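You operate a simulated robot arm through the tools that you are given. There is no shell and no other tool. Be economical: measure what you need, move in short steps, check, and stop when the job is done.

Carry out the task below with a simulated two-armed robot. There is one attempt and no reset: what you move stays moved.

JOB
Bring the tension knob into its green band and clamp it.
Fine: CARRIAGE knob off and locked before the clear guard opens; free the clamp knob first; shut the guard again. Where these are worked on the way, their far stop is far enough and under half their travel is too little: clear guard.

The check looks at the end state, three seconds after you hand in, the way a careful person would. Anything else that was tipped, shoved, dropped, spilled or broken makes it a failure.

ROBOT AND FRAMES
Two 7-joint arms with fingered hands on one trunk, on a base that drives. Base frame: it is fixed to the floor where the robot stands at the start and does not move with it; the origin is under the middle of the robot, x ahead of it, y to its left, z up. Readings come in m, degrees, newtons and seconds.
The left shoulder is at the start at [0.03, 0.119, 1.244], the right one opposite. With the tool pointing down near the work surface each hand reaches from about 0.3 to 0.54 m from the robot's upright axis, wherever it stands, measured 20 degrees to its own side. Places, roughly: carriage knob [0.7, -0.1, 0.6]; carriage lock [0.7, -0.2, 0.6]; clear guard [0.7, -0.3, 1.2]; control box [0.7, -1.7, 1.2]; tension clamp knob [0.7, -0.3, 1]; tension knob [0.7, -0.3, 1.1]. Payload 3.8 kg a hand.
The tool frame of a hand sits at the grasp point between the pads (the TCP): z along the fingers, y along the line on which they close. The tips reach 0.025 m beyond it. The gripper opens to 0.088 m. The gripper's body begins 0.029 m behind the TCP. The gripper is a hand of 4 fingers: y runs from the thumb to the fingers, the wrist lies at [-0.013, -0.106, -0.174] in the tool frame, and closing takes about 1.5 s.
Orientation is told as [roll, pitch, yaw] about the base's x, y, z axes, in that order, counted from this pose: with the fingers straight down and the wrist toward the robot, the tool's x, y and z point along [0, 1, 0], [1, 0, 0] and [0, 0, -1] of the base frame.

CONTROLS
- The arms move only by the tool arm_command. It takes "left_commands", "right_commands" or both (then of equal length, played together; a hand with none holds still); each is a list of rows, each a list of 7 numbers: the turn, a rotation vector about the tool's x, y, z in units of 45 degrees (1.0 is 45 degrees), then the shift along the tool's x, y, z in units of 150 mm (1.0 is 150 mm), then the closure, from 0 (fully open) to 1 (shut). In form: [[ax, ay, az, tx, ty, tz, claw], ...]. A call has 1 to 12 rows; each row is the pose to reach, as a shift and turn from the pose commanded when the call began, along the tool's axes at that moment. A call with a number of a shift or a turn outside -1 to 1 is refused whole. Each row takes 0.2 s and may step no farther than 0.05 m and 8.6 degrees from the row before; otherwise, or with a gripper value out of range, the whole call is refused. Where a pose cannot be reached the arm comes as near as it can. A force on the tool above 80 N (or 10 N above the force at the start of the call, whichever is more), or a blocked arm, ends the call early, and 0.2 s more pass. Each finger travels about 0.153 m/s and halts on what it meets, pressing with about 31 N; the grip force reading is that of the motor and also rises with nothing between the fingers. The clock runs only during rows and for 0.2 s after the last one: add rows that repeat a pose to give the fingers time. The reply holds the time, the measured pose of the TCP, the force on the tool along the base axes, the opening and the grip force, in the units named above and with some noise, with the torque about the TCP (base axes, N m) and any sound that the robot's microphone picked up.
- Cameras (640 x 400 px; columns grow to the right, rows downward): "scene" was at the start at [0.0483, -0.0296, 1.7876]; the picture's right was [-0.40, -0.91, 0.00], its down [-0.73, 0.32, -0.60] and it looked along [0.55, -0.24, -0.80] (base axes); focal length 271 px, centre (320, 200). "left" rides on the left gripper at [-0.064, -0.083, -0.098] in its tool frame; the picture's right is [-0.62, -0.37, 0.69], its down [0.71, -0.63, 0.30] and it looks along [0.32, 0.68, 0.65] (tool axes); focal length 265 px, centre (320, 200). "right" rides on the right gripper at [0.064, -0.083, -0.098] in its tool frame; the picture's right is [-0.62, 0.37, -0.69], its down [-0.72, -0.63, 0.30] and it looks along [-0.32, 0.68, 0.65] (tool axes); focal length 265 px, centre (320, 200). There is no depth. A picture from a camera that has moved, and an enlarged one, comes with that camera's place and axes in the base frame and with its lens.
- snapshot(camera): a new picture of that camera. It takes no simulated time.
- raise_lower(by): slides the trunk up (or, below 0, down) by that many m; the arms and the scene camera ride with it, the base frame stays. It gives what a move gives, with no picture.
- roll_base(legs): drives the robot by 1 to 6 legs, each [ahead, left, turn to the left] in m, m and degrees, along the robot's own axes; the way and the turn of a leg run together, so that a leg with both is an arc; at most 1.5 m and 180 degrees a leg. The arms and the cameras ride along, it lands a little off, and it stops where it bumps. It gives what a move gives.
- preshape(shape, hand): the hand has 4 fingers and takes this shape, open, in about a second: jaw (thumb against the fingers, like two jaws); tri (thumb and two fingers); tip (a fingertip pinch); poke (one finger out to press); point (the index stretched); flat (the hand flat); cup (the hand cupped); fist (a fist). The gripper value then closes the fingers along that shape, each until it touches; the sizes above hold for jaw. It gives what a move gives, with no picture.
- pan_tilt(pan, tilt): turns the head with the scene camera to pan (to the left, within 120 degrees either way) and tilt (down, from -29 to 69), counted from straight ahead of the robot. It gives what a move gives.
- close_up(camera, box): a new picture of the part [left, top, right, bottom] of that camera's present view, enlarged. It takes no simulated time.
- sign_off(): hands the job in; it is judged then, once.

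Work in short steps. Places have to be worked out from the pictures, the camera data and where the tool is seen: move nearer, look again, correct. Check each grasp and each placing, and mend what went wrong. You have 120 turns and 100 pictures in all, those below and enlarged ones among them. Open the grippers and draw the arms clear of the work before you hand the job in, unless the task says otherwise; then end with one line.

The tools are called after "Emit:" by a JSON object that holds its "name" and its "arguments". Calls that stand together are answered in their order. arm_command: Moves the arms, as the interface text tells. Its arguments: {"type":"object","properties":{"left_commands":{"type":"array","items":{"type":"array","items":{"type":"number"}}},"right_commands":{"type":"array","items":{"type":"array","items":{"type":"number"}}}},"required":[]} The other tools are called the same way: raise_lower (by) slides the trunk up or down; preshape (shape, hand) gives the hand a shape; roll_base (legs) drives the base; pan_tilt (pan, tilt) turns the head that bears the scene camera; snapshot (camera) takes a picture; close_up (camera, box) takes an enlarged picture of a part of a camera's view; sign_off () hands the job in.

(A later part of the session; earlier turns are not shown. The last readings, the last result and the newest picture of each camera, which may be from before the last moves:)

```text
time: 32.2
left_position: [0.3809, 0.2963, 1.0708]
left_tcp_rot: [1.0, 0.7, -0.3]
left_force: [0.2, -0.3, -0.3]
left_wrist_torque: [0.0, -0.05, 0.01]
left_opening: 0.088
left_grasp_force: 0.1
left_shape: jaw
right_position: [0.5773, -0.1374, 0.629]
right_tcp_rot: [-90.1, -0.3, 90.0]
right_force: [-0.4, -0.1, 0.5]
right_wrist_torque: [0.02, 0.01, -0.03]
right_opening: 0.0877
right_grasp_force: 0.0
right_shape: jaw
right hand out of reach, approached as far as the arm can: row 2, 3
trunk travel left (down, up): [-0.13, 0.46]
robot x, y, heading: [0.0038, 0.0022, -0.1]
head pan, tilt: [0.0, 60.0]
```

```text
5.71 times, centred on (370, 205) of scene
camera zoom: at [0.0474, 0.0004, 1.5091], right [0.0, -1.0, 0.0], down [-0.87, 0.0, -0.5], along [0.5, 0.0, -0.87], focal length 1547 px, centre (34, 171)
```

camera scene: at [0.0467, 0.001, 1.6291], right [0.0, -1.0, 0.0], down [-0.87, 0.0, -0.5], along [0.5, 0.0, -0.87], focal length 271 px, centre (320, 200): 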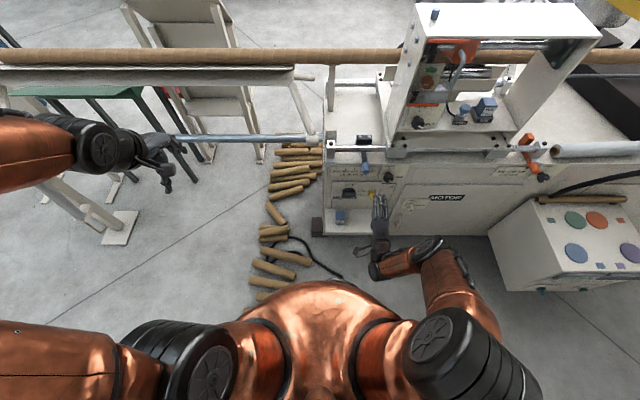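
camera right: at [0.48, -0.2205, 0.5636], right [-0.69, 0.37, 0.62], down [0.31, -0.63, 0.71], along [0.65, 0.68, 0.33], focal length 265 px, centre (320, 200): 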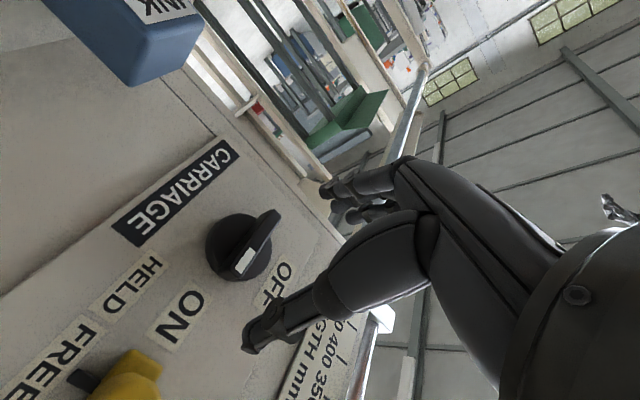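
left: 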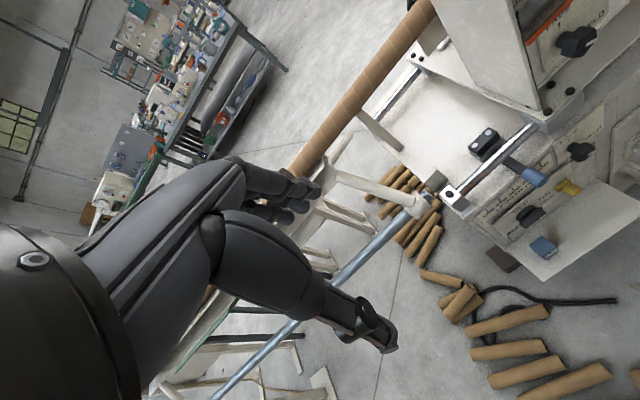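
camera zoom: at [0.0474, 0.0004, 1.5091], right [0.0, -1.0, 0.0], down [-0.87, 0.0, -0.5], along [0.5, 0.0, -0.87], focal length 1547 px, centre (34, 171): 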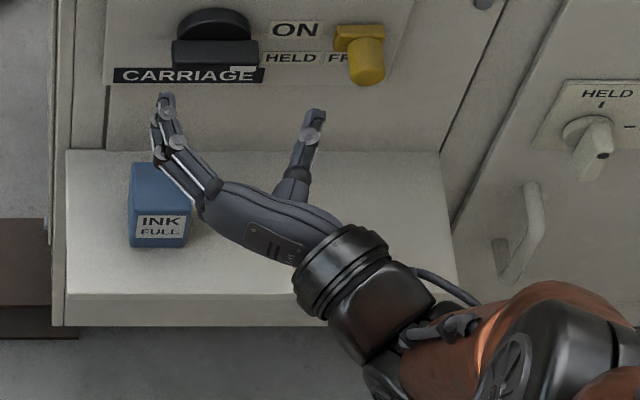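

Hand is level and nearly in line. To gain wrist range I raise the hand a little relative to the trunk and lower the trunk by the same amount.

Emit:
{"name": "arm_command", "arguments": {"right_commands": [[0, 0, 0, -0.3, 0.03, 0, 0], [0, 0, 0, -0.6, 0.05, 0, 0]]}}

Emit:
{"name": "raise_lower", "arguments": {"by": -0.1}}

```text
time: 32.8
left_position: [0.3811, 0.2972, 1.0713]
left_tcp_rot: [1.1, 0.6, -0.3]
left_force: [0.6, 0.7, 0.2]
left_wrist_torque: [-0.01, -0.01, 0.01]
left_opening: 0.0874
left_grasp_force: 0.1
left_shape: jaw
right_position: [0.5769, -0.1296, 0.7206]
right_tcp_rot: [-90.0, -0.2, 90.0]
right_force: [0.0, 0.0, -0.1]
right_wrist_torque: [-0.02, 0.02, -0.04]
right_opening: 0.0882
right_grasp_force: 0.1
right_shape: jaw
trunk travel left (down, up): [-0.13, 0.46]
robot x, y, heading: [-0.0012, 0.0026, 0.2]
head pan, tilt: [0.0, 60.0]
```

```text
time: 34.1
left_position: [0.3809, 0.2965, 0.9719]
left_tcp_rot: [1.2, 0.6, -0.3]
left_force: [-0.6, -0.2, 0.8]
left_wrist_torque: [-0.03, 0.0, 0.0]
left_opening: 0.0877
left_grasp_force: 0.1
left_shape: jaw
right_position: [0.5779, -0.13, 0.6203]
right_tcp_rot: [-90.1, -0.2, 90.0]
right_force: [-0.2, -0.6, -1.5]
right_wrist_torque: [0.0, 0.01, 0.01]
right_opening: 0.0877
right_grasp_force: 0.0
right_shape: jaw
trunk travel left (down, up): [-0.03, 0.56]
robot x, y, heading: [-0.0016, 0.0006, 0.2]
head pan, tilt: [0.0, 60.0]
```

In line at (0.578, -0.130, 0.620). I advance so the open fingers straddle the wing ends.

Emit:
{"name": "arm_command", "arguments": {"right_commands": [[0, 0, 0, 0, 0, 0.16, 0], [0, 0, 0, 0, 0, 0.32, 0], [0, 0, 0, 0, 0, 0.32, 0]]}}

Emit:
{"name": "close_up", "arguments": {"camera": "scene", "box": [320, 150, 420, 220]}}

Emit:
{"name": "snapshot", "arguments": {"camera": "right"}}

```text
time: 34.9
left_position: [0.3806, 0.2981, 0.9714]
left_tcp_rot: [1.1, 0.6, -0.3]
left_force: [0.5, 0.2, 0.3]
left_wrist_torque: [-0.01, 0.01, 0.01]
left_opening: 0.0877
left_grasp_force: 0.1
left_shape: jaw
right_position: [0.6262, -0.13, 0.6202]
right_tcp_rot: [-90.0, 0.0, 89.9]
right_force: [-0.5, 0.2, 0.9]
right_wrist_torque: [-0.04, 0.0, 0.02]
right_opening: 0.0877
right_grasp_force: 0.0
right_shape: jaw
trunk travel left (down, up): [-0.03, 0.56]
robot x, y, heading: [-0.0002, -0.0018, 0.3]
head pan, tilt: [0.0, 60.0]
```

```text
5.71 times, centred on (370, 185) of scene
camera zoom: at [0.0473, 0.0005, 1.4091], right [0.0, -1.0, 0.0], down [-0.87, 0.0, -0.5], along [0.5, 0.0, -0.87], focal length 1547 px, centre (34, 286)
```

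zoom: 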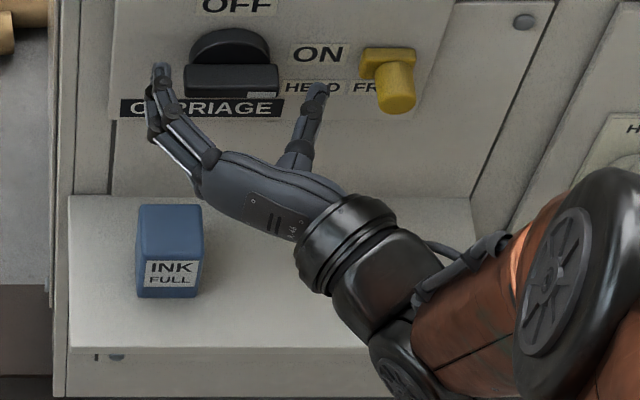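

```text
68 pictures are left
camera right: at [0.5284, -0.2128, 0.5532], right [-0.69, 0.37, 0.62], down [0.3, -0.63, 0.71], along [0.65, 0.68, 0.33], focal length 265 px, centre (320, 200)
```

right: 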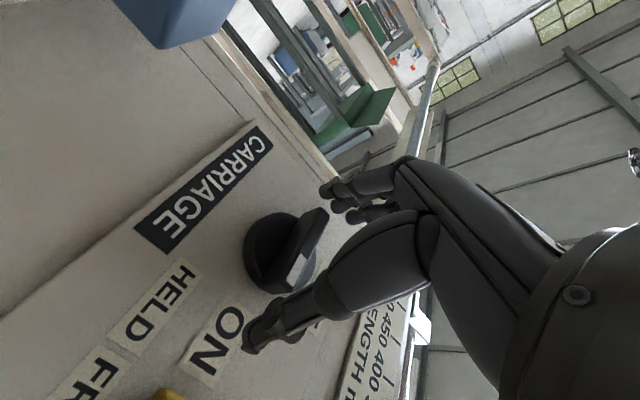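

Centred on the wing (0.636, -0.13, 0.616). I close the fingers on it.

Emit:
{"name": "arm_command", "arguments": {"right_commands": [[0, 0, 0, 0, 0, 0, 0.3], [0, 0, 0, 0, 0, 0, 0.6], [0, 0, 0, 0, 0, 0, 0.8], [0, 0, 0, 0, 0, 0, 0.9], [0, 0, 0, 0, 0, 0, 0.9], [0, 0, 0, 0, 0, 0, 0.9], [0, 0, 0, 0, 0, 0, 0.9], [0, 0, 0, 0, 0, 0, 0.9]]}}

Emit:
{"name": "close_up", "arguments": {"camera": "scene", "box": [320, 150, 420, 220]}}

Emit:
{"name": "close_up", "arguments": {"camera": "right", "box": [200, 130, 420, 330]}}

```text
time: 36.7
left_position: [0.3808, 0.2972, 0.9719]
left_tcp_rot: [1.1, 0.6, -0.3]
left_force: [-0.1, -0.2, -0.5]
left_wrist_torque: [0.02, -0.01, -0.02]
left_opening: 0.0875
left_grasp_force: 0.1
left_shape: jaw
right_position: [0.6261, -0.1307, 0.62]
right_tcp_rot: [-90.1, -0.1, 90.0]
right_force: [2.2, -7.3, 2.5]
right_wrist_torque: [0.08, -0.02, -0.11]
right_opening: 0.0455
right_grasp_force: 31.1
right_shape: jaw
trunk travel left (down, up): [-0.03, 0.56]
robot x, y, heading: [0.0017, -0.0003, -0.0]
head pan, tilt: [0.0, 60.0]
```

```text
5.71 times, centred on (370, 185) of scene
camera zoom: at [0.0472, -0.0002, 1.4091], right [0.0, -1.0, 0.0], down [-0.87, 0.0, -0.5], along [0.5, 0.0, -0.87], focal length 1547 px, centre (34, 286)
```

zoom: 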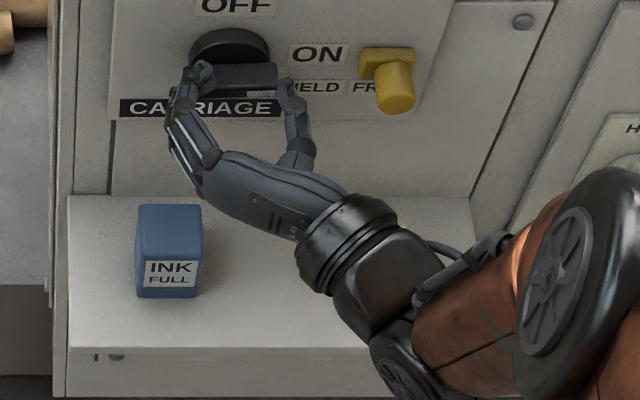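

```text
2.00 times, centred on (310, 230) of right
camera zoom: at [0.5285, -0.2137, 0.5533], right [-0.69, 0.37, 0.62], down [0.3, -0.63, 0.71], along [0.65, 0.68, 0.33], focal length 531 px, centre (340, 140)
```

zoom: 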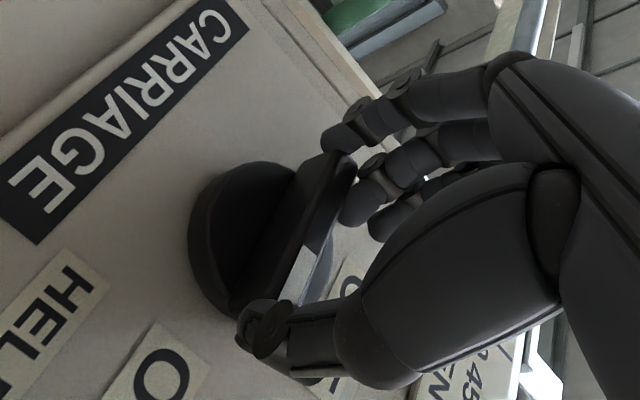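

Firm grip on the wing ends. I turn counter-clockwise 45° first.

Emit:
{"name": "arm_command", "arguments": {"right_commands": [[0, 0, -0.17, 0, 0, 0, 0.9], [0, 0, -0.33, 0, 0, 0, 0.9], [0, 0, -0.5, 0, 0, 0, 0.9], [0, 0, -0.67, 0, 0, 0, 0.9], [0, 0, -0.83, 0, 0, 0, 0.9], [0, 0, -1, 0, 0, 0, 0.9]]}}

Emit:
{"name": "close_up", "arguments": {"camera": "scene", "box": [320, 150, 420, 220]}}

```text
time: 38.1
left_position: [0.3802, 0.2975, 0.9717]
left_tcp_rot: [1.1, 0.6, -0.3]
left_force: [0.2, -0.1, -0.2]
left_wrist_torque: [0.0, -0.01, -0.02]
left_opening: 0.0878
left_grasp_force: 0.0
left_shape: jaw
right_position: [0.6265, -0.1301, 0.6212]
right_tcp_rot: [-90.4, 44.9, 89.8]
right_force: [3.5, -5.1, 14.5]
right_wrist_torque: [0.08, -0.17, -0.05]
right_opening: 0.044
right_grasp_force: 30.6
right_shape: jaw
trunk travel left (down, up): [-0.03, 0.56]
robot x, y, heading: [-0.0015, 0.0012, 0.1]
head pan, tilt: [0.0, 60.0]
```

```text
5.71 times, centred on (370, 185) of scene
camera zoom: at [0.0462, 0.0007, 1.4092], right [0.0, -1.0, 0.0], down [-0.87, 0.0, -0.5], along [0.5, 0.0, -0.87], focal length 1547 px, centre (34, 286)
```

zoom: 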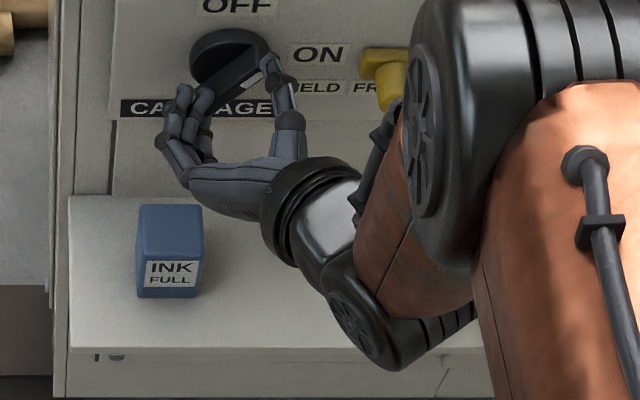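

The wing followed. I check the arm's clearance to the machine before turning further.

Emit:
{"name": "snapshot", "arguments": {"camera": "scene"}}

```text
64 pictures are left
camera scene: at [0.0462, 0.0007, 1.4092], right [0.0, -1.0, 0.0], down [-0.87, 0.0, -0.5], along [0.5, 0.0, -0.87], focal length 271 px, centre (320, 200)
```

scene: 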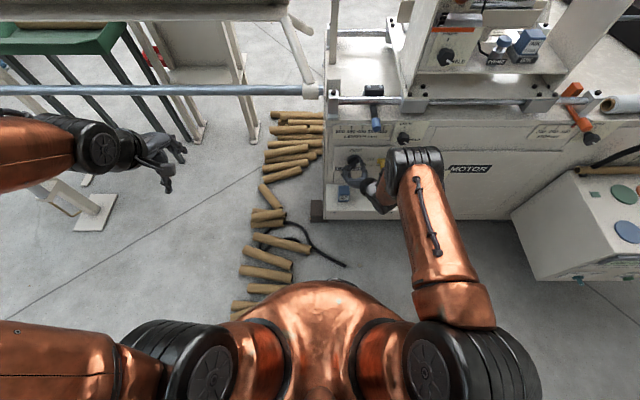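

Elbow at about x 0.45, clear of the machine. I turn the remaining 45°.

Emit:
{"name": "arm_command", "arguments": {"right_commands": [[0, 0, -0.17, 0, 0, 0, 0.9], [0, 0, -0.33, 0, 0, 0, 0.9], [0, 0, -0.5, 0, 0, 0, 0.9], [0, 0, -0.67, 0, 0, 0, 0.9], [0, 0, -0.83, 0, 0, 0, 0.9], [0, 0, -1, 0, 0, 0, 0.9]]}}

Emit:
{"name": "close_up", "arguments": {"camera": "right", "box": [150, 100, 400, 350]}}

```text
time: 39.5
left_position: [0.3794, 0.2992, 0.9723]
left_tcp_rot: [0.9, 0.5, -0.3]
left_force: [-0.1, 0.4, -0.1]
left_wrist_torque: [-0.01, 0.0, 0.02]
left_opening: 0.0878
left_grasp_force: 0.1
left_shape: jaw
right_position: [0.6263, -0.1261, 0.6219]
right_tcp_rot: [-166.8, 89.8, 13.5]
right_force: [-0.6, 12.3, 15.7]
right_wrist_torque: [0.4, -0.33, 0.25]
right_opening: 0.045
right_grasp_force: 31.1
right_shape: jaw
trunk travel left (down, up): [-0.03, 0.56]
robot x, y, heading: [0.0007, 0.0, 0.0]
head pan, tilt: [0.0, 60.0]
```

```text
1.60 times, centred on (275, 225) of right
camera zoom: at [0.5283, -0.1913, 0.7032], right [-0.69, 0.62, -0.37], down [0.3, 0.72, 0.63], along [0.66, 0.33, -0.68], focal length 425 px, centre (392, 160)
```

zoom: 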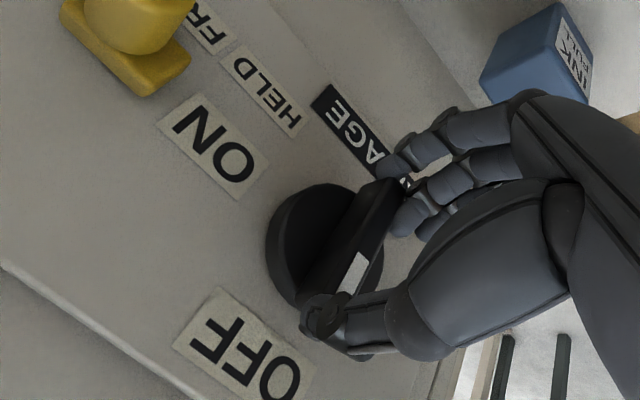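

The mark is now at OFF. I open the fingers, back off, and check.

Emit:
{"name": "arm_command", "arguments": {"right_commands": [[0, 0, 0, 0, 0, 0, 0.5], [0, 0, 0, 0, 0, 0, 0], [0, 0, 0, 0, 0, 0, 0], [0, 0, 0, 0, 0, 0, 0], [0, 0, 0, 0, 0, -0.25, 0], [0, 0, 0, 0, 0, -0.5, 0]]}}

Emit:
{"name": "snapshot", "arguments": {"camera": "right"}}

Emit:
{"name": "close_up", "arguments": {"camera": "scene", "box": [320, 130, 420, 200]}}

```text
time: 40.9
left_position: [0.3816, 0.2977, 0.9731]
left_tcp_rot: [1.1, 0.5, -0.2]
left_force: [0.1, 0.3, -0.4]
left_wrist_torque: [-0.02, 0.0, 0.02]
left_opening: 0.0876
left_grasp_force: 0.1
left_shape: jaw
right_position: [0.5504, -0.13, 0.6209]
right_tcp_rot: [-111.7, 89.9, 68.2]
right_force: [-1.1, 0.5, 0.2]
right_wrist_torque: [-0.01, 0.01, -0.03]
right_opening: 0.0876
right_grasp_force: 0.0
right_shape: jaw
trunk travel left (down, up): [-0.03, 0.56]
robot x, y, heading: [-0.0012, -0.0012, 0.1]
head pan, tilt: [0.0, 60.0]
```

```text
62 pictures are left
camera right: at [0.4526, -0.1942, 0.7019], right [-0.69, 0.62, -0.37], down [0.3, 0.71, 0.63], along [0.65, 0.33, -0.68], focal length 265 px, centre (320, 200)
```

right: 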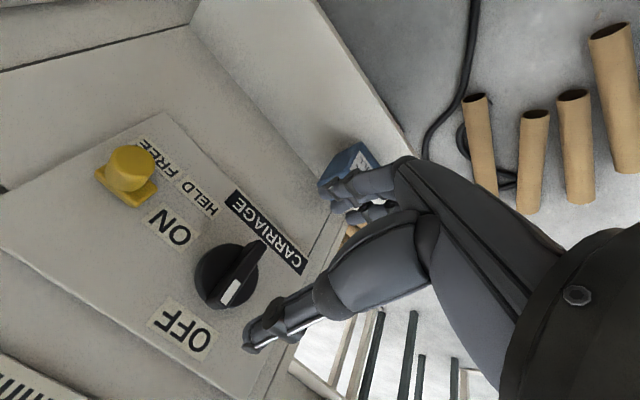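

```text
5.71 times, centred on (370, 165) of scene
camera zoom: at [0.047, 0.0008, 1.4091], right [0.0, -1.0, 0.0], down [-0.87, 0.0, -0.5], along [0.5, 0.0, -0.87], focal length 1547 px, centre (34, 400)
```

zoom: 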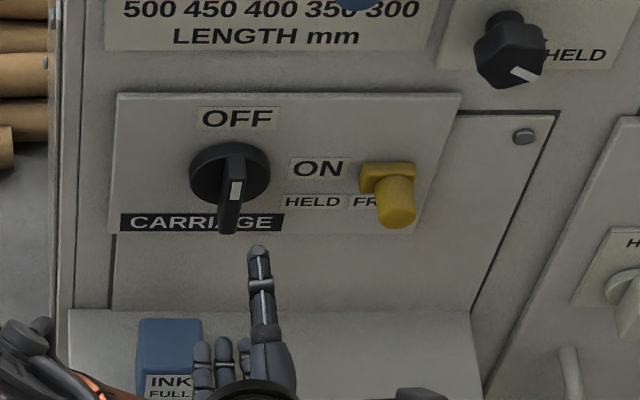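

OFF confirmed. Now the lock: I roll the hand back (thumb to the right) while shifting right to line up with the yellow button at (0.655, -0.232, 0.616).

Emit:
{"name": "arm_command", "arguments": {"right_commands": [[0, 0, 0.17, 0.15, 0, 0, 0], [0, 0, 0.33, 0.3, 0, 0, 0], [0, 0, 0.5, 0.45, 0, 0, 0], [0, 0, 0.67, 0.6, 0, 0, 0], [0, 0, 0.83, 0.68, 0, 0, 0], [0, 0, 1, 0.68, 0, 0, 0]]}}

Emit:
{"name": "arm_command", "arguments": {"right_commands": [[0, 0, 0.17, 0, 0, 0, 0], [0, 0, 0.33, 0, 0, 0, 0], [0, 0, 0.5, 0, 0, 0, 0], [0, 0, 0.67, 0, 0, 0, 0], [0, 0, 0.83, 0, 0, 0, 0], [0, 0, 1, 0, 0, 0, 0], [0, 0, 1, 0, 0, 0, 0]]}}

Emit:
{"name": "snapshot", "arguments": {"camera": "right"}}

Emit:
{"name": "close_up", "arguments": {"camera": "scene", "box": [320, 130, 440, 214]}}

```text
time: 42.3
left_position: [0.3807, 0.2974, 0.9721]
left_tcp_rot: [1.0, 0.8, -0.3]
left_force: [0.1, 0.2, -0.4]
left_wrist_torque: [0.03, 0.0, 0.0]
left_opening: 0.0877
left_grasp_force: 0.0
left_shape: jaw
right_position: [0.5507, -0.234, 0.6186]
right_tcp_rot: [-90.1, 44.8, 90.0]
right_force: [0.4, -1.0, -0.4]
right_wrist_torque: [-0.01, 0.02, 0.01]
right_opening: 0.0879
right_grasp_force: 0.1
right_shape: jaw
trunk travel left (down, up): [-0.03, 0.56]
robot x, y, heading: [0.002, 0.002, 0.0]
head pan, tilt: [0.0, 60.0]
```

```text
time: 43.9
left_position: [0.3819, 0.2975, 0.9721]
left_tcp_rot: [1.0, 0.7, -0.3]
left_force: [0.5, 0.7, -0.2]
left_wrist_torque: [-0.03, -0.02, 0.0]
left_opening: 0.0875
left_grasp_force: 0.0
left_shape: jaw
right_position: [0.5499, -0.2322, 0.6198]
right_tcp_rot: [-90.0, -0.2, 90.1]
right_force: [-0.7, 0.0, 0.3]
right_wrist_torque: [-0.01, -0.04, 0.01]
right_opening: 0.0876
right_grasp_force: 0.1
right_shape: jaw
trunk travel left (down, up): [-0.03, 0.56]
robot x, y, heading: [0.002, -0.0033, -0.1]
head pan, tilt: [0.0, 60.0]
```

```text
60 pictures are left
camera right: at [0.4532, -0.315, 0.5531], right [-0.69, 0.37, 0.62], down [0.3, -0.63, 0.71], along [0.65, 0.68, 0.33], focal length 265 px, centre (320, 200)
```

right: 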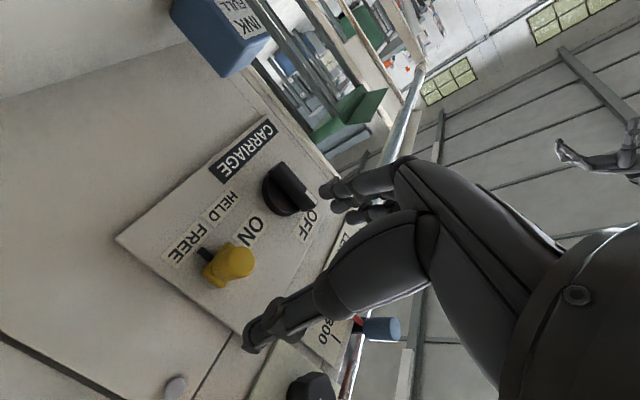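

```text
4.76 times, centred on (380, 172) of scene
camera zoom: at [0.0473, 0.0006, 1.4091], right [0.0, -1.0, 0.0], down [-0.87, 0.0, -0.5], along [0.5, 0.0, -0.87], focal length 1289 px, centre (34, 333)
```

zoom: 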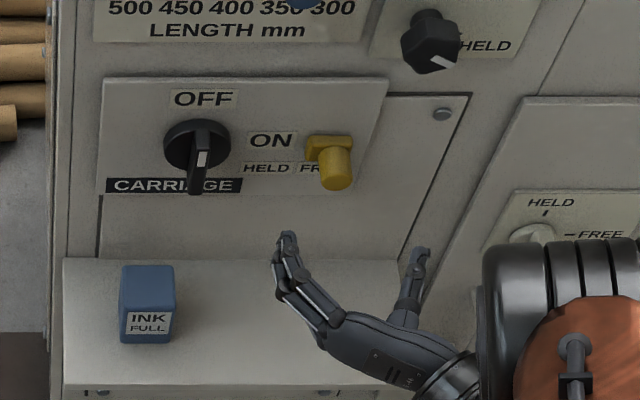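

Aligned with the button (y -0.231, z 0.613). I advance and close on it.

Emit:
{"name": "arm_command", "arguments": {"right_commands": [[0, 0, 0, 0.02, 0, 0.2, 0], [0, 0, 0, 0.03, 0, 0.4, 0], [0, 0, 0, 0.03, 0, 0.56, 0], [0, 0, 0, 0.03, 0, 0.56, 0.3], [0, 0, 0, 0.03, 0, 0.56, 0.6], [0, 0, 0, 0.03, 0, 0.56, 0.9], [0, 0, 0, 0.03, 0, 0.56, 1], [0, 0, 0, 0.03, 0, 0.56, 1], [0, 0, 0, 0.03, 0, 0.56, 1], [0, 0, 0, 0.03, 0, 0.56, 1]]}}

Emit:
{"name": "close_up", "arguments": {"camera": "scene", "box": [320, 130, 440, 214]}}

```text
time: 46.1
left_position: [0.3804, 0.2972, 0.9724]
left_tcp_rot: [1.1, 0.8, -0.3]
left_force: [0.2, -0.1, -0.2]
left_wrist_torque: [0.01, 0.01, -0.04]
left_opening: 0.0876
left_grasp_force: 0.1
left_shape: jaw
right_position: [0.6344, -0.2327, 0.6164]
right_tcp_rot: [-89.9, -0.2, 90.0]
right_force: [1.4, -0.2, -0.8]
right_wrist_torque: [0.04, 0.03, 0.08]
right_opening: 0.0126
right_grasp_force: 31.3
right_shape: jaw
trunk travel left (down, up): [-0.03, 0.56]
robot x, y, heading: [-0.0013, -0.0009, -0.2]
head pan, tilt: [0.0, 60.0]
```

```text
4.76 times, centred on (380, 172) of scene
camera zoom: at [0.0475, 0.0005, 1.4091], right [0.0, -1.0, 0.0], down [-0.87, 0.0, -0.5], along [0.5, 0.0, -0.87], focal length 1289 px, centre (34, 333)
```

zoom: 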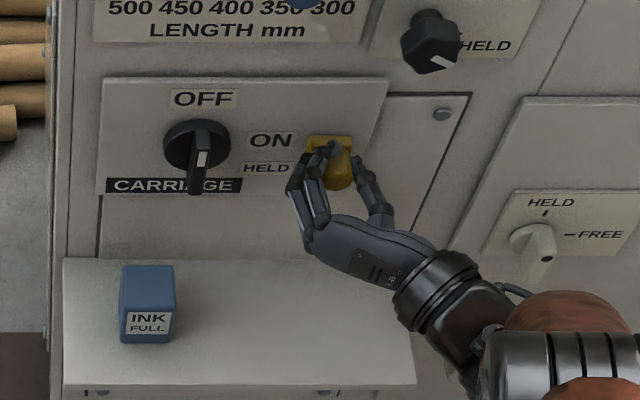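

Button gripped. I slide it left in small steps, reading the force.

Emit:
{"name": "arm_command", "arguments": {"right_commands": [[0, 0, 0, 0, 0.05, 0, 1], [0, 0, 0, 0, 0.1, 0, 1], [0, 0, 0, 0, 0.15, 0, 1], [0, 0, 0, 0, 0.2, 0, 1]]}}

Emit:
{"name": "close_up", "arguments": {"camera": "scene", "box": [320, 130, 440, 214]}}

```text
time: 47.1
left_position: [0.3815, 0.2978, 0.9715]
left_tcp_rot: [1.1, 0.5, -0.3]
left_force: [0.4, 0.0, -0.2]
left_wrist_torque: [0.01, -0.01, 0.03]
left_opening: 0.0876
left_grasp_force: 0.1
left_shape: jaw
right_position: [0.6352, -0.2014, 0.6146]
right_tcp_rot: [-90.1, -0.1, 89.9]
right_force: [-0.6, -1.6, 1.2]
right_wrist_torque: [0.04, 0.01, 0.04]
right_opening: 0.012
right_grasp_force: 30.7
right_shape: jaw
trunk travel left (down, up): [-0.03, 0.56]
robot x, y, heading: [-0.0012, 0.0002, 0.2]
head pan, tilt: [0.0, 60.0]
```

```text
4.76 times, centred on (380, 172) of scene
camera zoom: at [0.0471, 0.0005, 1.4091], right [0.0, -1.0, 0.0], down [-0.87, 0.0, -0.5], along [0.5, 0.0, -0.87], focal length 1289 px, centre (34, 333)
```

zoom: 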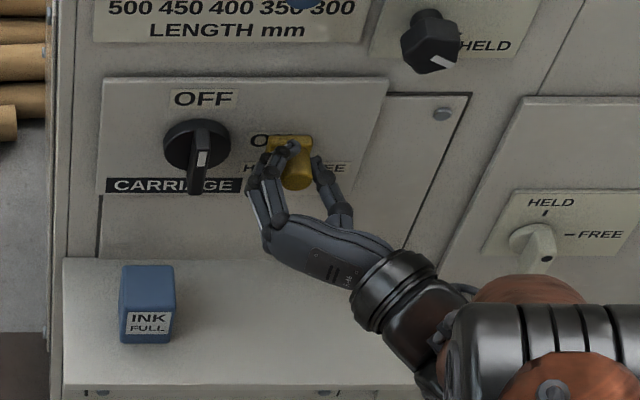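

Slides freely. I continue to its stop.

Emit:
{"name": "arm_command", "arguments": {"right_commands": [[0, 0, 0, 0, 0.03, 0, 1], [0, 0, 0, 0, 0.06, 0, 1], [0, 0, 0, 0, 0.09, 0, 1]]}}

Emit:
{"name": "close_up", "arguments": {"camera": "scene", "box": [320, 130, 440, 214]}}

```text
time: 47.9
left_position: [0.3799, 0.2992, 0.9736]
left_tcp_rot: [1.2, 0.6, -0.3]
left_force: [0.0, -0.5, 0.5]
left_wrist_torque: [-0.01, -0.02, -0.03]
left_opening: 0.0875
left_grasp_force: 0.2
left_shape: jaw
right_position: [0.6352, -0.1879, 0.6149]
right_tcp_rot: [-90.1, -0.2, 90.1]
right_force: [-0.7, 1.5, 2.8]
right_wrist_torque: [0.01, -0.04, 0.08]
right_opening: 0.0126
right_grasp_force: 30.9
right_shape: jaw
trunk travel left (down, up): [-0.03, 0.56]
robot x, y, heading: [-0.0038, -0.0005, -0.1]
head pan, tilt: [0.0, 60.0]
```

```text
4.76 times, centred on (380, 172) of scene
camera zoom: at [0.0469, 0.0008, 1.4091], right [0.0, -1.0, 0.0], down [-0.87, 0.0, -0.5], along [0.5, 0.0, -0.87], focal length 1289 px, centre (34, 333)
```

zoom: 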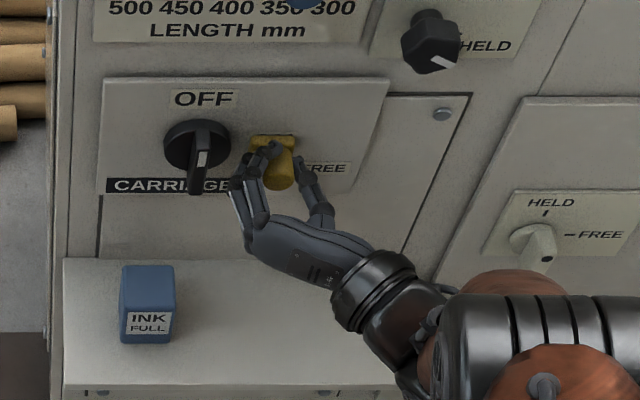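

Close to HELD with no stop felt; I push a few mm more.

Emit:
{"name": "arm_command", "arguments": {"right_commands": [[0, 0, 0, 0, 0.02, 0, 1], [0, 0, 0, 0, 0.04, 0, 1], [0, 0, 0, 0, 0.055, 0, 1]]}}

```text
time: 48.7
left_position: [0.3823, 0.2965, 0.9733]
left_tcp_rot: [1.2, 0.7, -0.3]
left_force: [-0.6, 0.2, 0.9]
left_wrist_torque: [0.0, 0.0, 0.0]
left_opening: 0.0879
left_grasp_force: 0.0
left_shape: jaw
right_position: [0.6347, -0.1827, 0.6147]
right_tcp_rot: [-89.9, -0.2, 89.8]
right_force: [1.9, -15.3, 1.3]
right_wrist_torque: [0.04, -0.02, -0.32]
right_opening: 0.0121
right_grasp_force: 31.2
right_shape: jaw
trunk travel left (down, up): [-0.03, 0.56]
robot x, y, heading: [0.0009, -0.0014, -0.0]
head pan, tilt: [0.0, 60.0]
```

Stop reached (15 N). I open, withdraw, and check the lock.

Emit:
{"name": "arm_command", "arguments": {"right_commands": [[0, 0, 0, 0, 0, 0, 0.6], [0, 0, 0, 0, 0, 0, 0.3], [0, 0, 0, 0, 0, 0, 0.3], [0, 0, 0, 0, 0, 0, 0.3], [0, 0, 0, 0, 0, -0.25, 0.2], [0, 0, 0, 0, 0, -0.5, 0], [0, 0, 0, 0, 0, -0.8, 0], [0, 0, 0, 0, 0, -1, 0]]}}

Emit:
{"name": "close_up", "arguments": {"camera": "scene", "box": [320, 130, 440, 214]}}

```text
time: 50.5
left_position: [0.3812, 0.2966, 0.9716]
left_tcp_rot: [1.1, 0.6, -0.4]
left_force: [-0.4, -0.2, 0.0]
left_wrist_torque: [-0.02, 0.02, 0.0]
left_opening: 0.0878
left_grasp_force: 0.1
left_shape: jaw
right_position: [0.4847, -0.1808, 0.6163]
right_tcp_rot: [-90.1, -0.3, 90.0]
right_force: [-0.4, 1.0, 0.0]
right_wrist_torque: [-0.01, -0.01, 0.02]
right_opening: 0.0877
right_grasp_force: 0.0
right_shape: jaw
trunk travel left (down, up): [-0.03, 0.56]
robot x, y, heading: [0.0002, -0.0009, -0.1]
head pan, tilt: [0.0, 60.0]
```

```text
4.76 times, centred on (380, 172) of scene
camera zoom: at [0.0472, 0.0005, 1.4091], right [0.0, -1.0, 0.0], down [-0.87, 0.0, -0.5], along [0.5, 0.0, -0.87], focal length 1289 px, centre (34, 333)
```

zoom: 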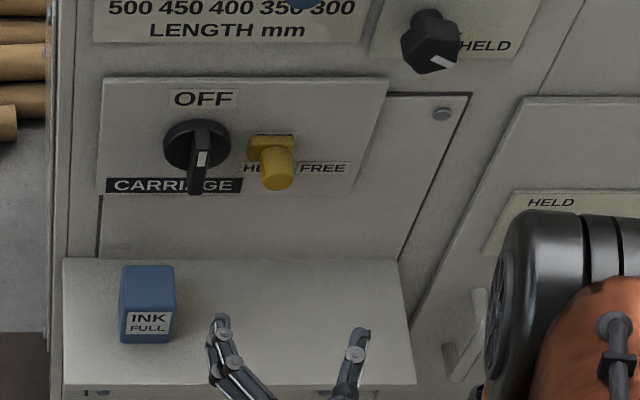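

Lock is at HELD with CARRIAGE at OFF. Next the clamp knob: I raise the trunk 0.39 and shift the base right 0.12 m.

Emit:
{"name": "raise_lower", "arguments": {"by": 0.39}}

Emit:
{"name": "roll_base", "arguments": {"legs": [[0, -0.12, 0]]}}

Emit:
{"name": "pan_tilt", "arguments": {"pan": -15, "tilt": 40}}

Emit:
{"name": "snapshot", "arguments": {"camera": "scene"}}

Emit:
{"name": "snapshot", "arguments": {"camera": "right"}}

```text
time: 54.3
left_position: [0.3806, 0.297, 1.3608]
left_tcp_rot: [1.1, 0.6, -0.3]
left_force: [-0.4, -0.1, 0.6]
left_wrist_torque: [0.02, 0.02, 0.02]
left_opening: 0.0877
left_grasp_force: 0.1
left_shape: jaw
right_position: [0.4857, -0.1795, 1.0048]
right_tcp_rot: [-90.0, -0.1, 90.0]
right_force: [0.3, 0.0, 0.2]
right_wrist_torque: [-0.02, -0.01, 0.0]
right_opening: 0.0877
right_grasp_force: 0.1
right_shape: jaw
trunk travel left (down, up): [-0.42, 0.17]
robot x, y, heading: [0.0005, -0.0001, -0.2]
head pan, tilt: [0.0, 60.0]
```

```text
time: 55.5
left_position: [0.3811, 0.1891, 1.363]
left_tcp_rot: [1.3, 0.8, -0.3]
left_force: [-0.1, 0.1, 0.0]
left_wrist_torque: [0.03, -0.01, 0.03]
left_opening: 0.0875
left_grasp_force: 0.0
left_shape: jaw
right_position: [0.4857, -0.2868, 1.0045]
right_tcp_rot: [-90.0, -0.4, 90.1]
right_force: [0.0, -0.7, 0.1]
right_wrist_torque: [-0.01, 0.02, 0.03]
right_opening: 0.088
right_grasp_force: 0.1
right_shape: jaw
trunk travel left (down, up): [-0.42, 0.17]
robot x, y, heading: [-0.0005, -0.1038, 0.3]
head pan, tilt: [0.0, 60.0]
stopped in leg 1: the robot was blocked; the commanded pose is now the measured one
```

```text
time: 56.4
left_position: [0.3811, 0.1953, 1.3609]
left_tcp_rot: [1.1, 0.5, -0.2]
left_force: [-0.2, 0.7, 0.0]
left_wrist_torque: [-0.01, 0.02, 0.01]
left_opening: 0.0877
left_grasp_force: 0.0
left_shape: jaw
right_position: [0.4847, -0.2829, 1.0051]
right_tcp_rot: [-90.0, -0.1, 90.1]
right_force: [-0.3, 0.2, -0.7]
right_wrist_torque: [0.02, -0.01, 0.01]
right_opening: 0.0882
right_grasp_force: 0.0
right_shape: jaw
trunk travel left (down, up): [-0.42, 0.17]
robot x, y, heading: [-0.0036, -0.1083, -0.0]
head pan, tilt: [-15.0, 40.0]
```

```text
54 pictures are left
camera scene: at [0.0628, -0.1241, 1.8258], right [-0.26, -0.97, 0.0], down [-0.62, 0.16, -0.77], along [0.74, -0.2, -0.64], focal length 271 px, centre (320, 200)
```

scene: 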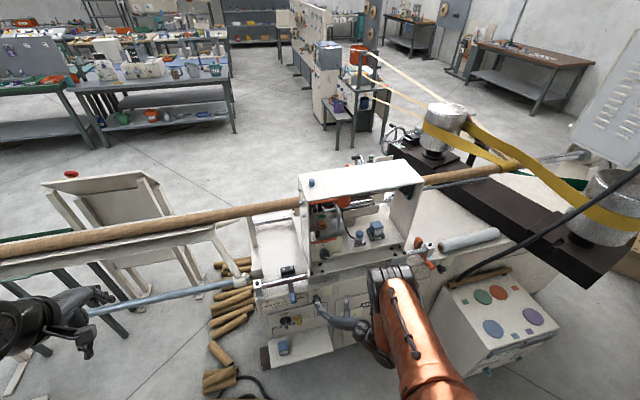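

```text
53 pictures are left
camera right: at [0.3873, -0.3663, 0.9393], right [-0.69, 0.37, 0.62], down [0.3, -0.63, 0.71], along [0.65, 0.68, 0.33], focal length 265 px, centre (320, 200)
```

right: 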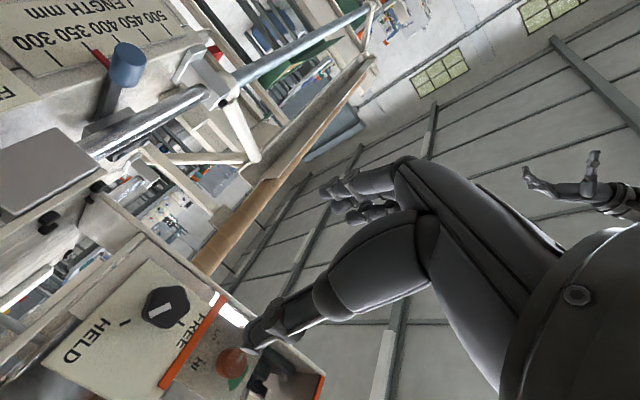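

Clamp knob triangulates to (0.69, -0.311, 1.003); the guard's lower strip sits above it at z≈1.06. I move to a standoff in front of it.

Emit:
{"name": "arm_command", "arguments": {"right_commands": [[0, 0, 0, 0, -0.06, 0.25, 0], [0, 0, 0, 0, -0.12, 0.5, 0], [0, 0, 0, 0.013, -0.187, 0.77, 0]]}}

Emit:
{"name": "snapshot", "arguments": {"camera": "right"}}

Emit:
{"name": "close_up", "arguments": {"camera": "scene", "box": [290, 170, 430, 290]}}

```text
time: 57.1
left_position: [0.3801, 0.1939, 1.3619]
left_tcp_rot: [1.2, 0.7, -0.3]
left_force: [0.6, 0.8, 0.1]
left_wrist_torque: [0.01, -0.04, 0.01]
left_opening: 0.0878
left_grasp_force: 0.1
left_shape: jaw
right_position: [0.6025, -0.3116, 1.0032]
right_tcp_rot: [-90.0, -0.2, 90.1]
right_force: [0.5, 0.1, 0.8]
right_wrist_torque: [-0.03, -0.01, -0.01]
right_opening: 0.0879
right_grasp_force: 0.1
right_shape: jaw
trunk travel left (down, up): [-0.42, 0.17]
robot x, y, heading: [-0.0014, -0.1039, -0.1]
head pan, tilt: [-15.0, 40.0]
```

```text
52 pictures are left
camera right: at [0.503, -0.3954, 0.9373], right [-0.69, 0.36, 0.62], down [0.31, -0.63, 0.71], along [0.65, 0.68, 0.33], focal length 265 px, centre (320, 200)
```

right: 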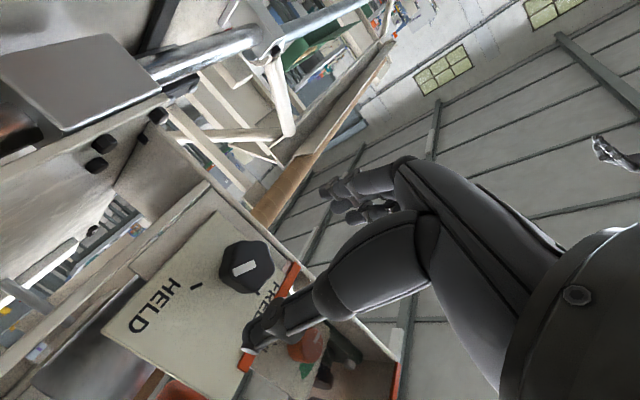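

```text
3.33 times, centred on (360, 230) of scene
camera zoom: at [0.0632, -0.1261, 1.8258], right [-0.26, -0.97, 0.0], down [-0.62, 0.17, -0.77], along [0.74, -0.2, -0.64], focal length 902 px, centre (187, 100)
```

zoom: 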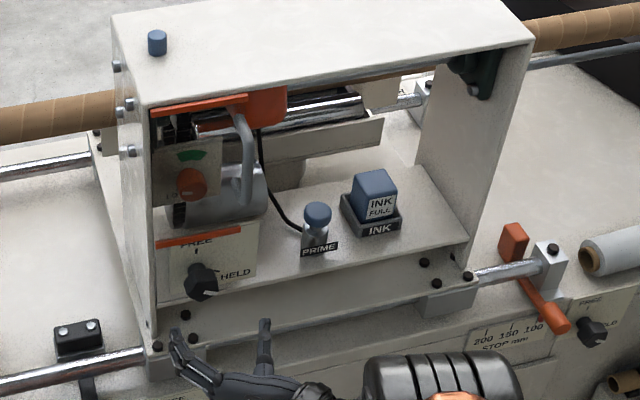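

Knob confirmed at (0.686, -0.311, 1.004). I advance and close on it.

Emit:
{"name": "arm_command", "arguments": {"right_commands": [[0, 0, 0, 0, 0, 0.2, 0], [0, 0, 0, 0, 0, 0.4, 0], [0, 0, 0, 0, 0, 0.5, 0], [0, 0, 0, 0, 0, 0.5, 0.3], [0, 0, 0, 0, 0, 0.5, 0.6], [0, 0, 0, 0, 0, 0.5, 0.9], [0, 0, 0, 0, 0, 0.5, 0.9], [0, 0, 0, 0, 0, 0.5, 0.9], [0, 0, 0, 0, 0, 0.5, 0.9]]}}

Emit:
{"name": "close_up", "arguments": {"camera": "right", "box": [150, 130, 420, 370]}}

```text
time: 59.1
left_position: [0.3808, 0.1916, 1.3631]
left_tcp_rot: [1.2, 0.7, -0.4]
left_force: [0.5, 0.3, 0.7]
left_wrist_torque: [0.01, -0.02, -0.01]
left_opening: 0.0878
left_grasp_force: 0.0
left_shape: jaw
right_position: [0.6674, -0.3085, 1.0075]
right_tcp_rot: [-89.9, -0.2, 90.0]
right_force: [-7.9, -8.8, -7.2]
right_wrist_torque: [-0.06, 0.16, -0.17]
right_opening: 0.0263
right_grasp_force: 30.4
right_shape: jaw
right hand out of reach, approached as far as the arm can: row 3, 4, 5, 6, 7, 8, 9
trunk travel left (down, up): [-0.42, 0.17]
robot x, y, heading: [-0.0039, -0.1037, 0.2]
head pan, tilt: [-15.0, 40.0]
```

```text
1.67 times, centred on (285, 250) of right
camera zoom: at [0.5692, -0.3924, 0.9413], right [-0.69, 0.37, 0.62], down [0.31, -0.63, 0.71], along [0.65, 0.68, 0.33], focal length 442 px, centre (378, 117)
```

zoom: 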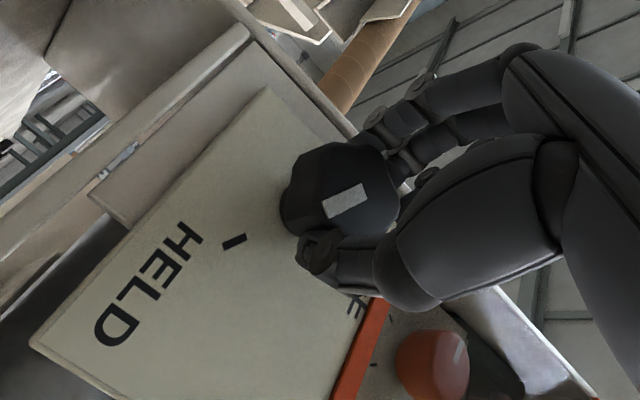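

Gripped (26 mm). I turn counter-clockwise 45° and check.

Emit:
{"name": "arm_command", "arguments": {"right_commands": [[0, 0, -0.17, 0, 0, 0, 0.9], [0, 0, -0.33, 0, 0, 0, 0.9], [0, 0, -0.5, 0, 0, 0, 0.9], [0, 0, -0.67, 0, 0, 0, 0.9], [0, 0, -0.83, 0, 0, 0, 0.9], [0, 0, -1, 0, 0, 0, 0.9]]}}

Emit:
{"name": "close_up", "arguments": {"camera": "right", "box": [150, 130, 420, 370]}}

```text
time: 60.5
left_position: [0.3793, 0.194, 1.3629]
left_tcp_rot: [1.1, 0.6, -0.2]
left_force: [0.2, -0.5, 0.2]
left_wrist_torque: [0.01, 0.0, -0.01]
left_opening: 0.0875
left_grasp_force: 0.1
left_shape: jaw
right_position: [0.6676, -0.308, 1.0084]
right_tcp_rot: [-90.1, 45.1, 90.0]
right_force: [-8.9, -3.7, -2.5]
right_wrist_torque: [0.01, 0.08, -0.07]
right_opening: 0.0272
right_grasp_force: 30.7
right_shape: jaw
trunk travel left (down, up): [-0.42, 0.17]
robot x, y, heading: [-0.0011, -0.1006, 0.0]
head pan, tilt: [-15.0, 40.0]
```

```text
1.67 times, centred on (285, 250) of right
camera zoom: at [0.5698, -0.4119, 1.0204], right [-0.69, 0.7, 0.18], down [0.3, 0.06, 0.95], along [0.65, 0.71, -0.25], focal length 442 px, centre (378, 117)
```

zoom: 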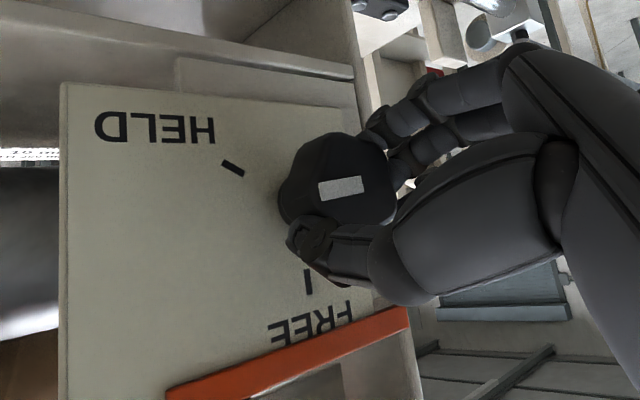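

The knob is following the hand. I turn another 45°.

Emit:
{"name": "arm_command", "arguments": {"right_commands": [[0, 0, -0.17, 0, 0, 0, 0.9], [0, 0, -0.33, 0, 0, 0, 0.9], [0, 0, -0.5, 0, 0, 0, 0.9], [0, 0, -0.67, 0, 0, 0, 0.9], [0, 0, -0.83, 0, 0, 0, 0.9], [0, 0, -1, 0, 0, 0, 0.9]]}}

Emit:
{"name": "close_up", "arguments": {"camera": "right", "box": [150, 130, 420, 370]}}

```text
time: 62.0
left_position: [0.3796, 0.1939, 1.3631]
left_tcp_rot: [1.0, 0.6, -0.2]
left_force: [0.3, 0.2, 0.9]
left_wrist_torque: [0.05, 0.04, -0.01]
left_opening: 0.0874
left_grasp_force: 0.1
left_shape: jaw
right_position: [0.6679, -0.3077, 1.0089]
right_tcp_rot: [-67.4, 90.0, 112.7]
right_force: [-9.1, 1.4, -4.9]
right_wrist_torque: [0.06, 0.23, 0.05]
right_opening: 0.0269
right_grasp_force: 31.2
right_shape: jaw
trunk travel left (down, up): [-0.42, 0.17]
robot x, y, heading: [-0.0029, -0.101, 0.1]
head pan, tilt: [-15.0, 40.0]
```

```text
1.67 times, centred on (285, 250) of right
camera zoom: at [0.5697, -0.3709, 1.09], right [-0.69, 0.62, -0.37], down [0.3, 0.71, 0.63], along [0.65, 0.33, -0.68], focal length 442 px, centre (378, 117)
```

zoom: 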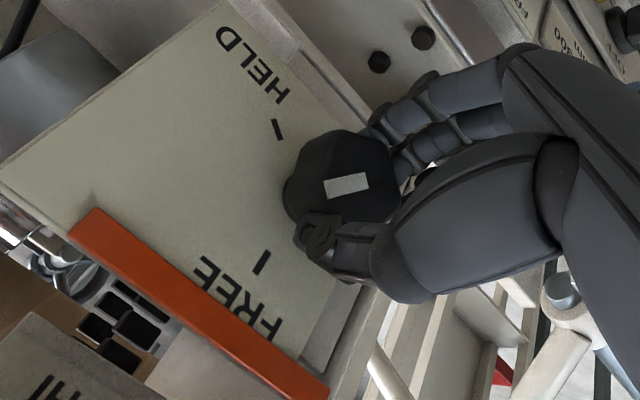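

The FREE tick is still about 20–25° away, so I continue turning a bit.

Emit:
{"name": "arm_command", "arguments": {"right_commands": [[0, 0, -0.12, 0, 0, 0, 0.9], [0, 0, -0.24, 0, 0, 0, 0.9], [0, 0, -0.36, 0, 0, 0, 0.9], [0, 0, -0.5, 0, 0, 0, 0.9]]}}

Emit:
{"name": "close_up", "arguments": {"camera": "right", "box": [150, 130, 420, 370]}}

Emit:
{"name": "close_up", "arguments": {"camera": "scene", "box": [300, 180, 400, 270]}}

```text
time: 63.0
left_position: [0.3797, 0.1936, 1.3624]
left_tcp_rot: [1.1, 0.7, -0.2]
left_force: [-0.2, -0.2, -0.5]
left_wrist_torque: [-0.04, -0.03, -0.02]
left_opening: 0.0877
left_grasp_force: 0.1
left_shape: jaw
right_position: [0.6675, -0.307, 1.0077]
right_tcp_rot: [90.0, 67.5, -89.8]
right_force: [-9.2, 0.0, -6.3]
right_wrist_torque: [-0.01, 0.34, -0.12]
right_opening: 0.0272
right_grasp_force: 30.5
right_shape: jaw
trunk travel left (down, up): [-0.42, 0.17]
robot x, y, heading: [0.0008, -0.1063, -0.1]
head pan, tilt: [-15.0, 40.0]
```

```text
1.67 times, centred on (285, 250) of right
camera zoom: at [0.5698, -0.3353, 1.1085], right [-0.69, 0.43, -0.58], down [0.3, 0.9, 0.31], along [0.65, 0.04, -0.76], focal length 442 px, centre (378, 117)
```

zoom: 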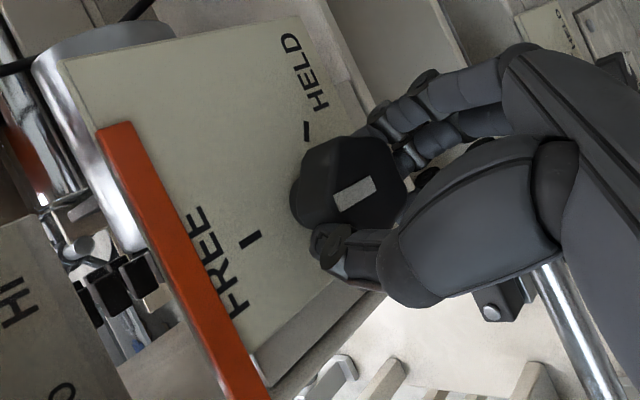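

```text
4.44 times, centred on (350, 225) of scene
camera zoom: at [0.0622, -0.1255, 1.8259], right [-0.26, -0.97, 0.0], down [-0.62, 0.17, -0.77], along [0.74, -0.2, -0.64], focal length 1203 px, centre (187, 89)
```

zoom: 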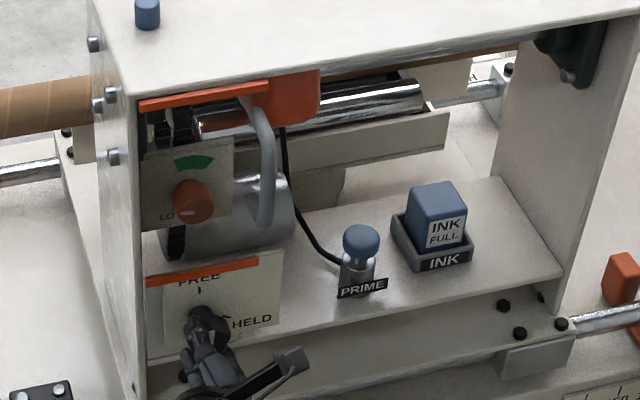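

Mark is parallel to the FREE tick. I open only partly (the strip is above the thumb) and withdraw.

Emit:
{"name": "arm_command", "arguments": {"right_commands": [[0, 0, 0, 0, 0, 0, 0.6], [0, 0, 0, 0, 0, 0, 0.52], [0, 0, 0, 0, 0, 0, 0.52], [0, 0, 0, 0, 0, -0.3, 0.52], [0, 0, 0, 0, 0, -0.6, 0.52], [0, 0, 0, 0, 0, -0.9, 0.3]]}}

Emit:
{"name": "snapshot", "arguments": {"camera": "right"}}

Emit:
{"name": "close_up", "arguments": {"camera": "scene", "box": [300, 180, 400, 270]}}

```text
time: 64.3
left_position: [0.3794, 0.1942, 1.3617]
left_tcp_rot: [1.1, 0.5, -0.2]
left_force: [-0.2, 0.1, -0.5]
left_wrist_torque: [-0.03, 0.01, 0.0]
left_opening: 0.0875
left_grasp_force: 0.1
left_shape: jaw
right_position: [0.5316, -0.308, 1.0079]
right_tcp_rot: [90.1, 67.6, -89.7]
right_force: [-0.1, 0.5, 0.9]
right_wrist_torque: [0.01, 0.03, 0.01]
right_opening: 0.0613
right_grasp_force: 0.0
right_shape: jaw
trunk travel left (down, up): [-0.42, 0.17]
robot x, y, heading: [-0.0027, -0.1061, 0.1]
head pan, tilt: [-15.0, 40.0]
```

```text
45 pictures are left
camera right: at [0.434, -0.335, 1.1086], right [-0.69, 0.43, -0.58], down [0.3, 0.9, 0.31], along [0.66, 0.04, -0.75], focal length 265 px, centre (320, 200)
```

right: 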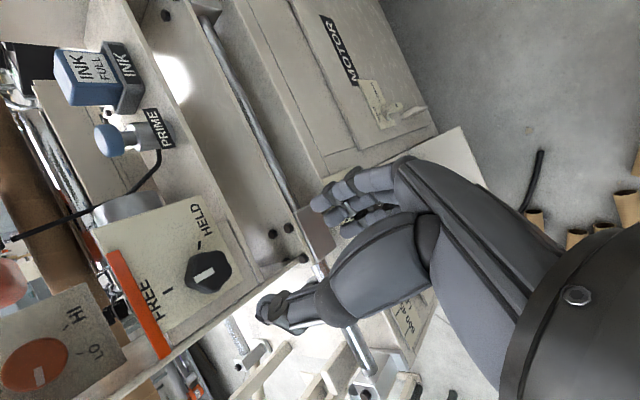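

```text
4.44 times, centred on (350, 225) of scene
camera zoom: at [0.0618, -0.1251, 1.8259], right [-0.26, -0.97, 0.0], down [-0.62, 0.17, -0.77], along [0.74, -0.2, -0.64], focal length 1203 px, centre (187, 89)
```

zoom: 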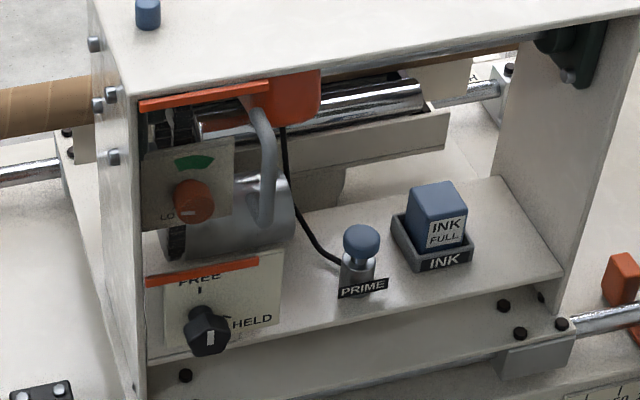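

Clamp is at FREE. For the guard handle (about (0.695, -0.362, 1.14–1.22)) and the deeper tension knob I need more reach: I move the hand up a little, then drive the base ahead 0.08 m.

Emit:
{"name": "roll_base", "arguments": {"legs": [[0.08, 0.01, 0]]}}

Emit:
{"name": "arm_command", "arguments": {"right_commands": [[0, 0, 0.17, 0, 0, -0.2, 0], [0, 0, 0.34, 0, 0, -0.35, 0], [0, 0, 0.5, 0, 0, -0.35, 0], [0, 0, 0.67, 0, 0, -0.35, 0], [0, 0, 0.84, 0, 0, -0.35, 0], [0, 0, 1, 0, 0, -0.35, 0]]}}

```text
time: 65.4
left_position: [0.4618, 0.2042, 1.362]
left_tcp_rot: [1.1, 0.8, -0.2]
left_force: [0.1, -0.2, 0.1]
left_wrist_torque: [0.01, -0.02, -0.01]
left_opening: 0.088
left_grasp_force: 0.0
left_shape: jaw
right_position: [0.6146, -0.297, 1.0075]
right_tcp_rot: [89.9, 67.6, -89.9]
right_force: [-0.1, -0.3, -0.4]
right_wrist_torque: [0.0, -0.01, 0.03]
right_opening: 0.0611
right_grasp_force: 0.1
right_shape: jaw
trunk travel left (down, up): [-0.42, 0.17]
robot x, y, heading: [0.0831, -0.0906, 0.0]
head pan, tilt: [-15.0, 40.0]
```

```text
time: 66.8
left_position: [0.4614, 0.2036, 1.3627]
left_tcp_rot: [1.2, 0.7, -0.3]
left_force: [1.0, 0.2, 0.8]
left_wrist_torque: [-0.02, 0.01, 0.02]
left_opening: 0.0879
left_grasp_force: 0.1
left_shape: jaw
right_position: [0.5614, -0.2977, 1.0089]
right_tcp_rot: [-90.1, 67.2, 90.1]
right_force: [0.4, -1.0, 0.7]
right_wrist_torque: [0.03, -0.01, -0.02]
right_opening: 0.0878
right_grasp_force: 0.0
right_shape: jaw
trunk travel left (down, up): [-0.42, 0.17]
robot x, y, heading: [0.0802, -0.0973, 0.2]
head pan, tilt: [-15.0, 40.0]
```

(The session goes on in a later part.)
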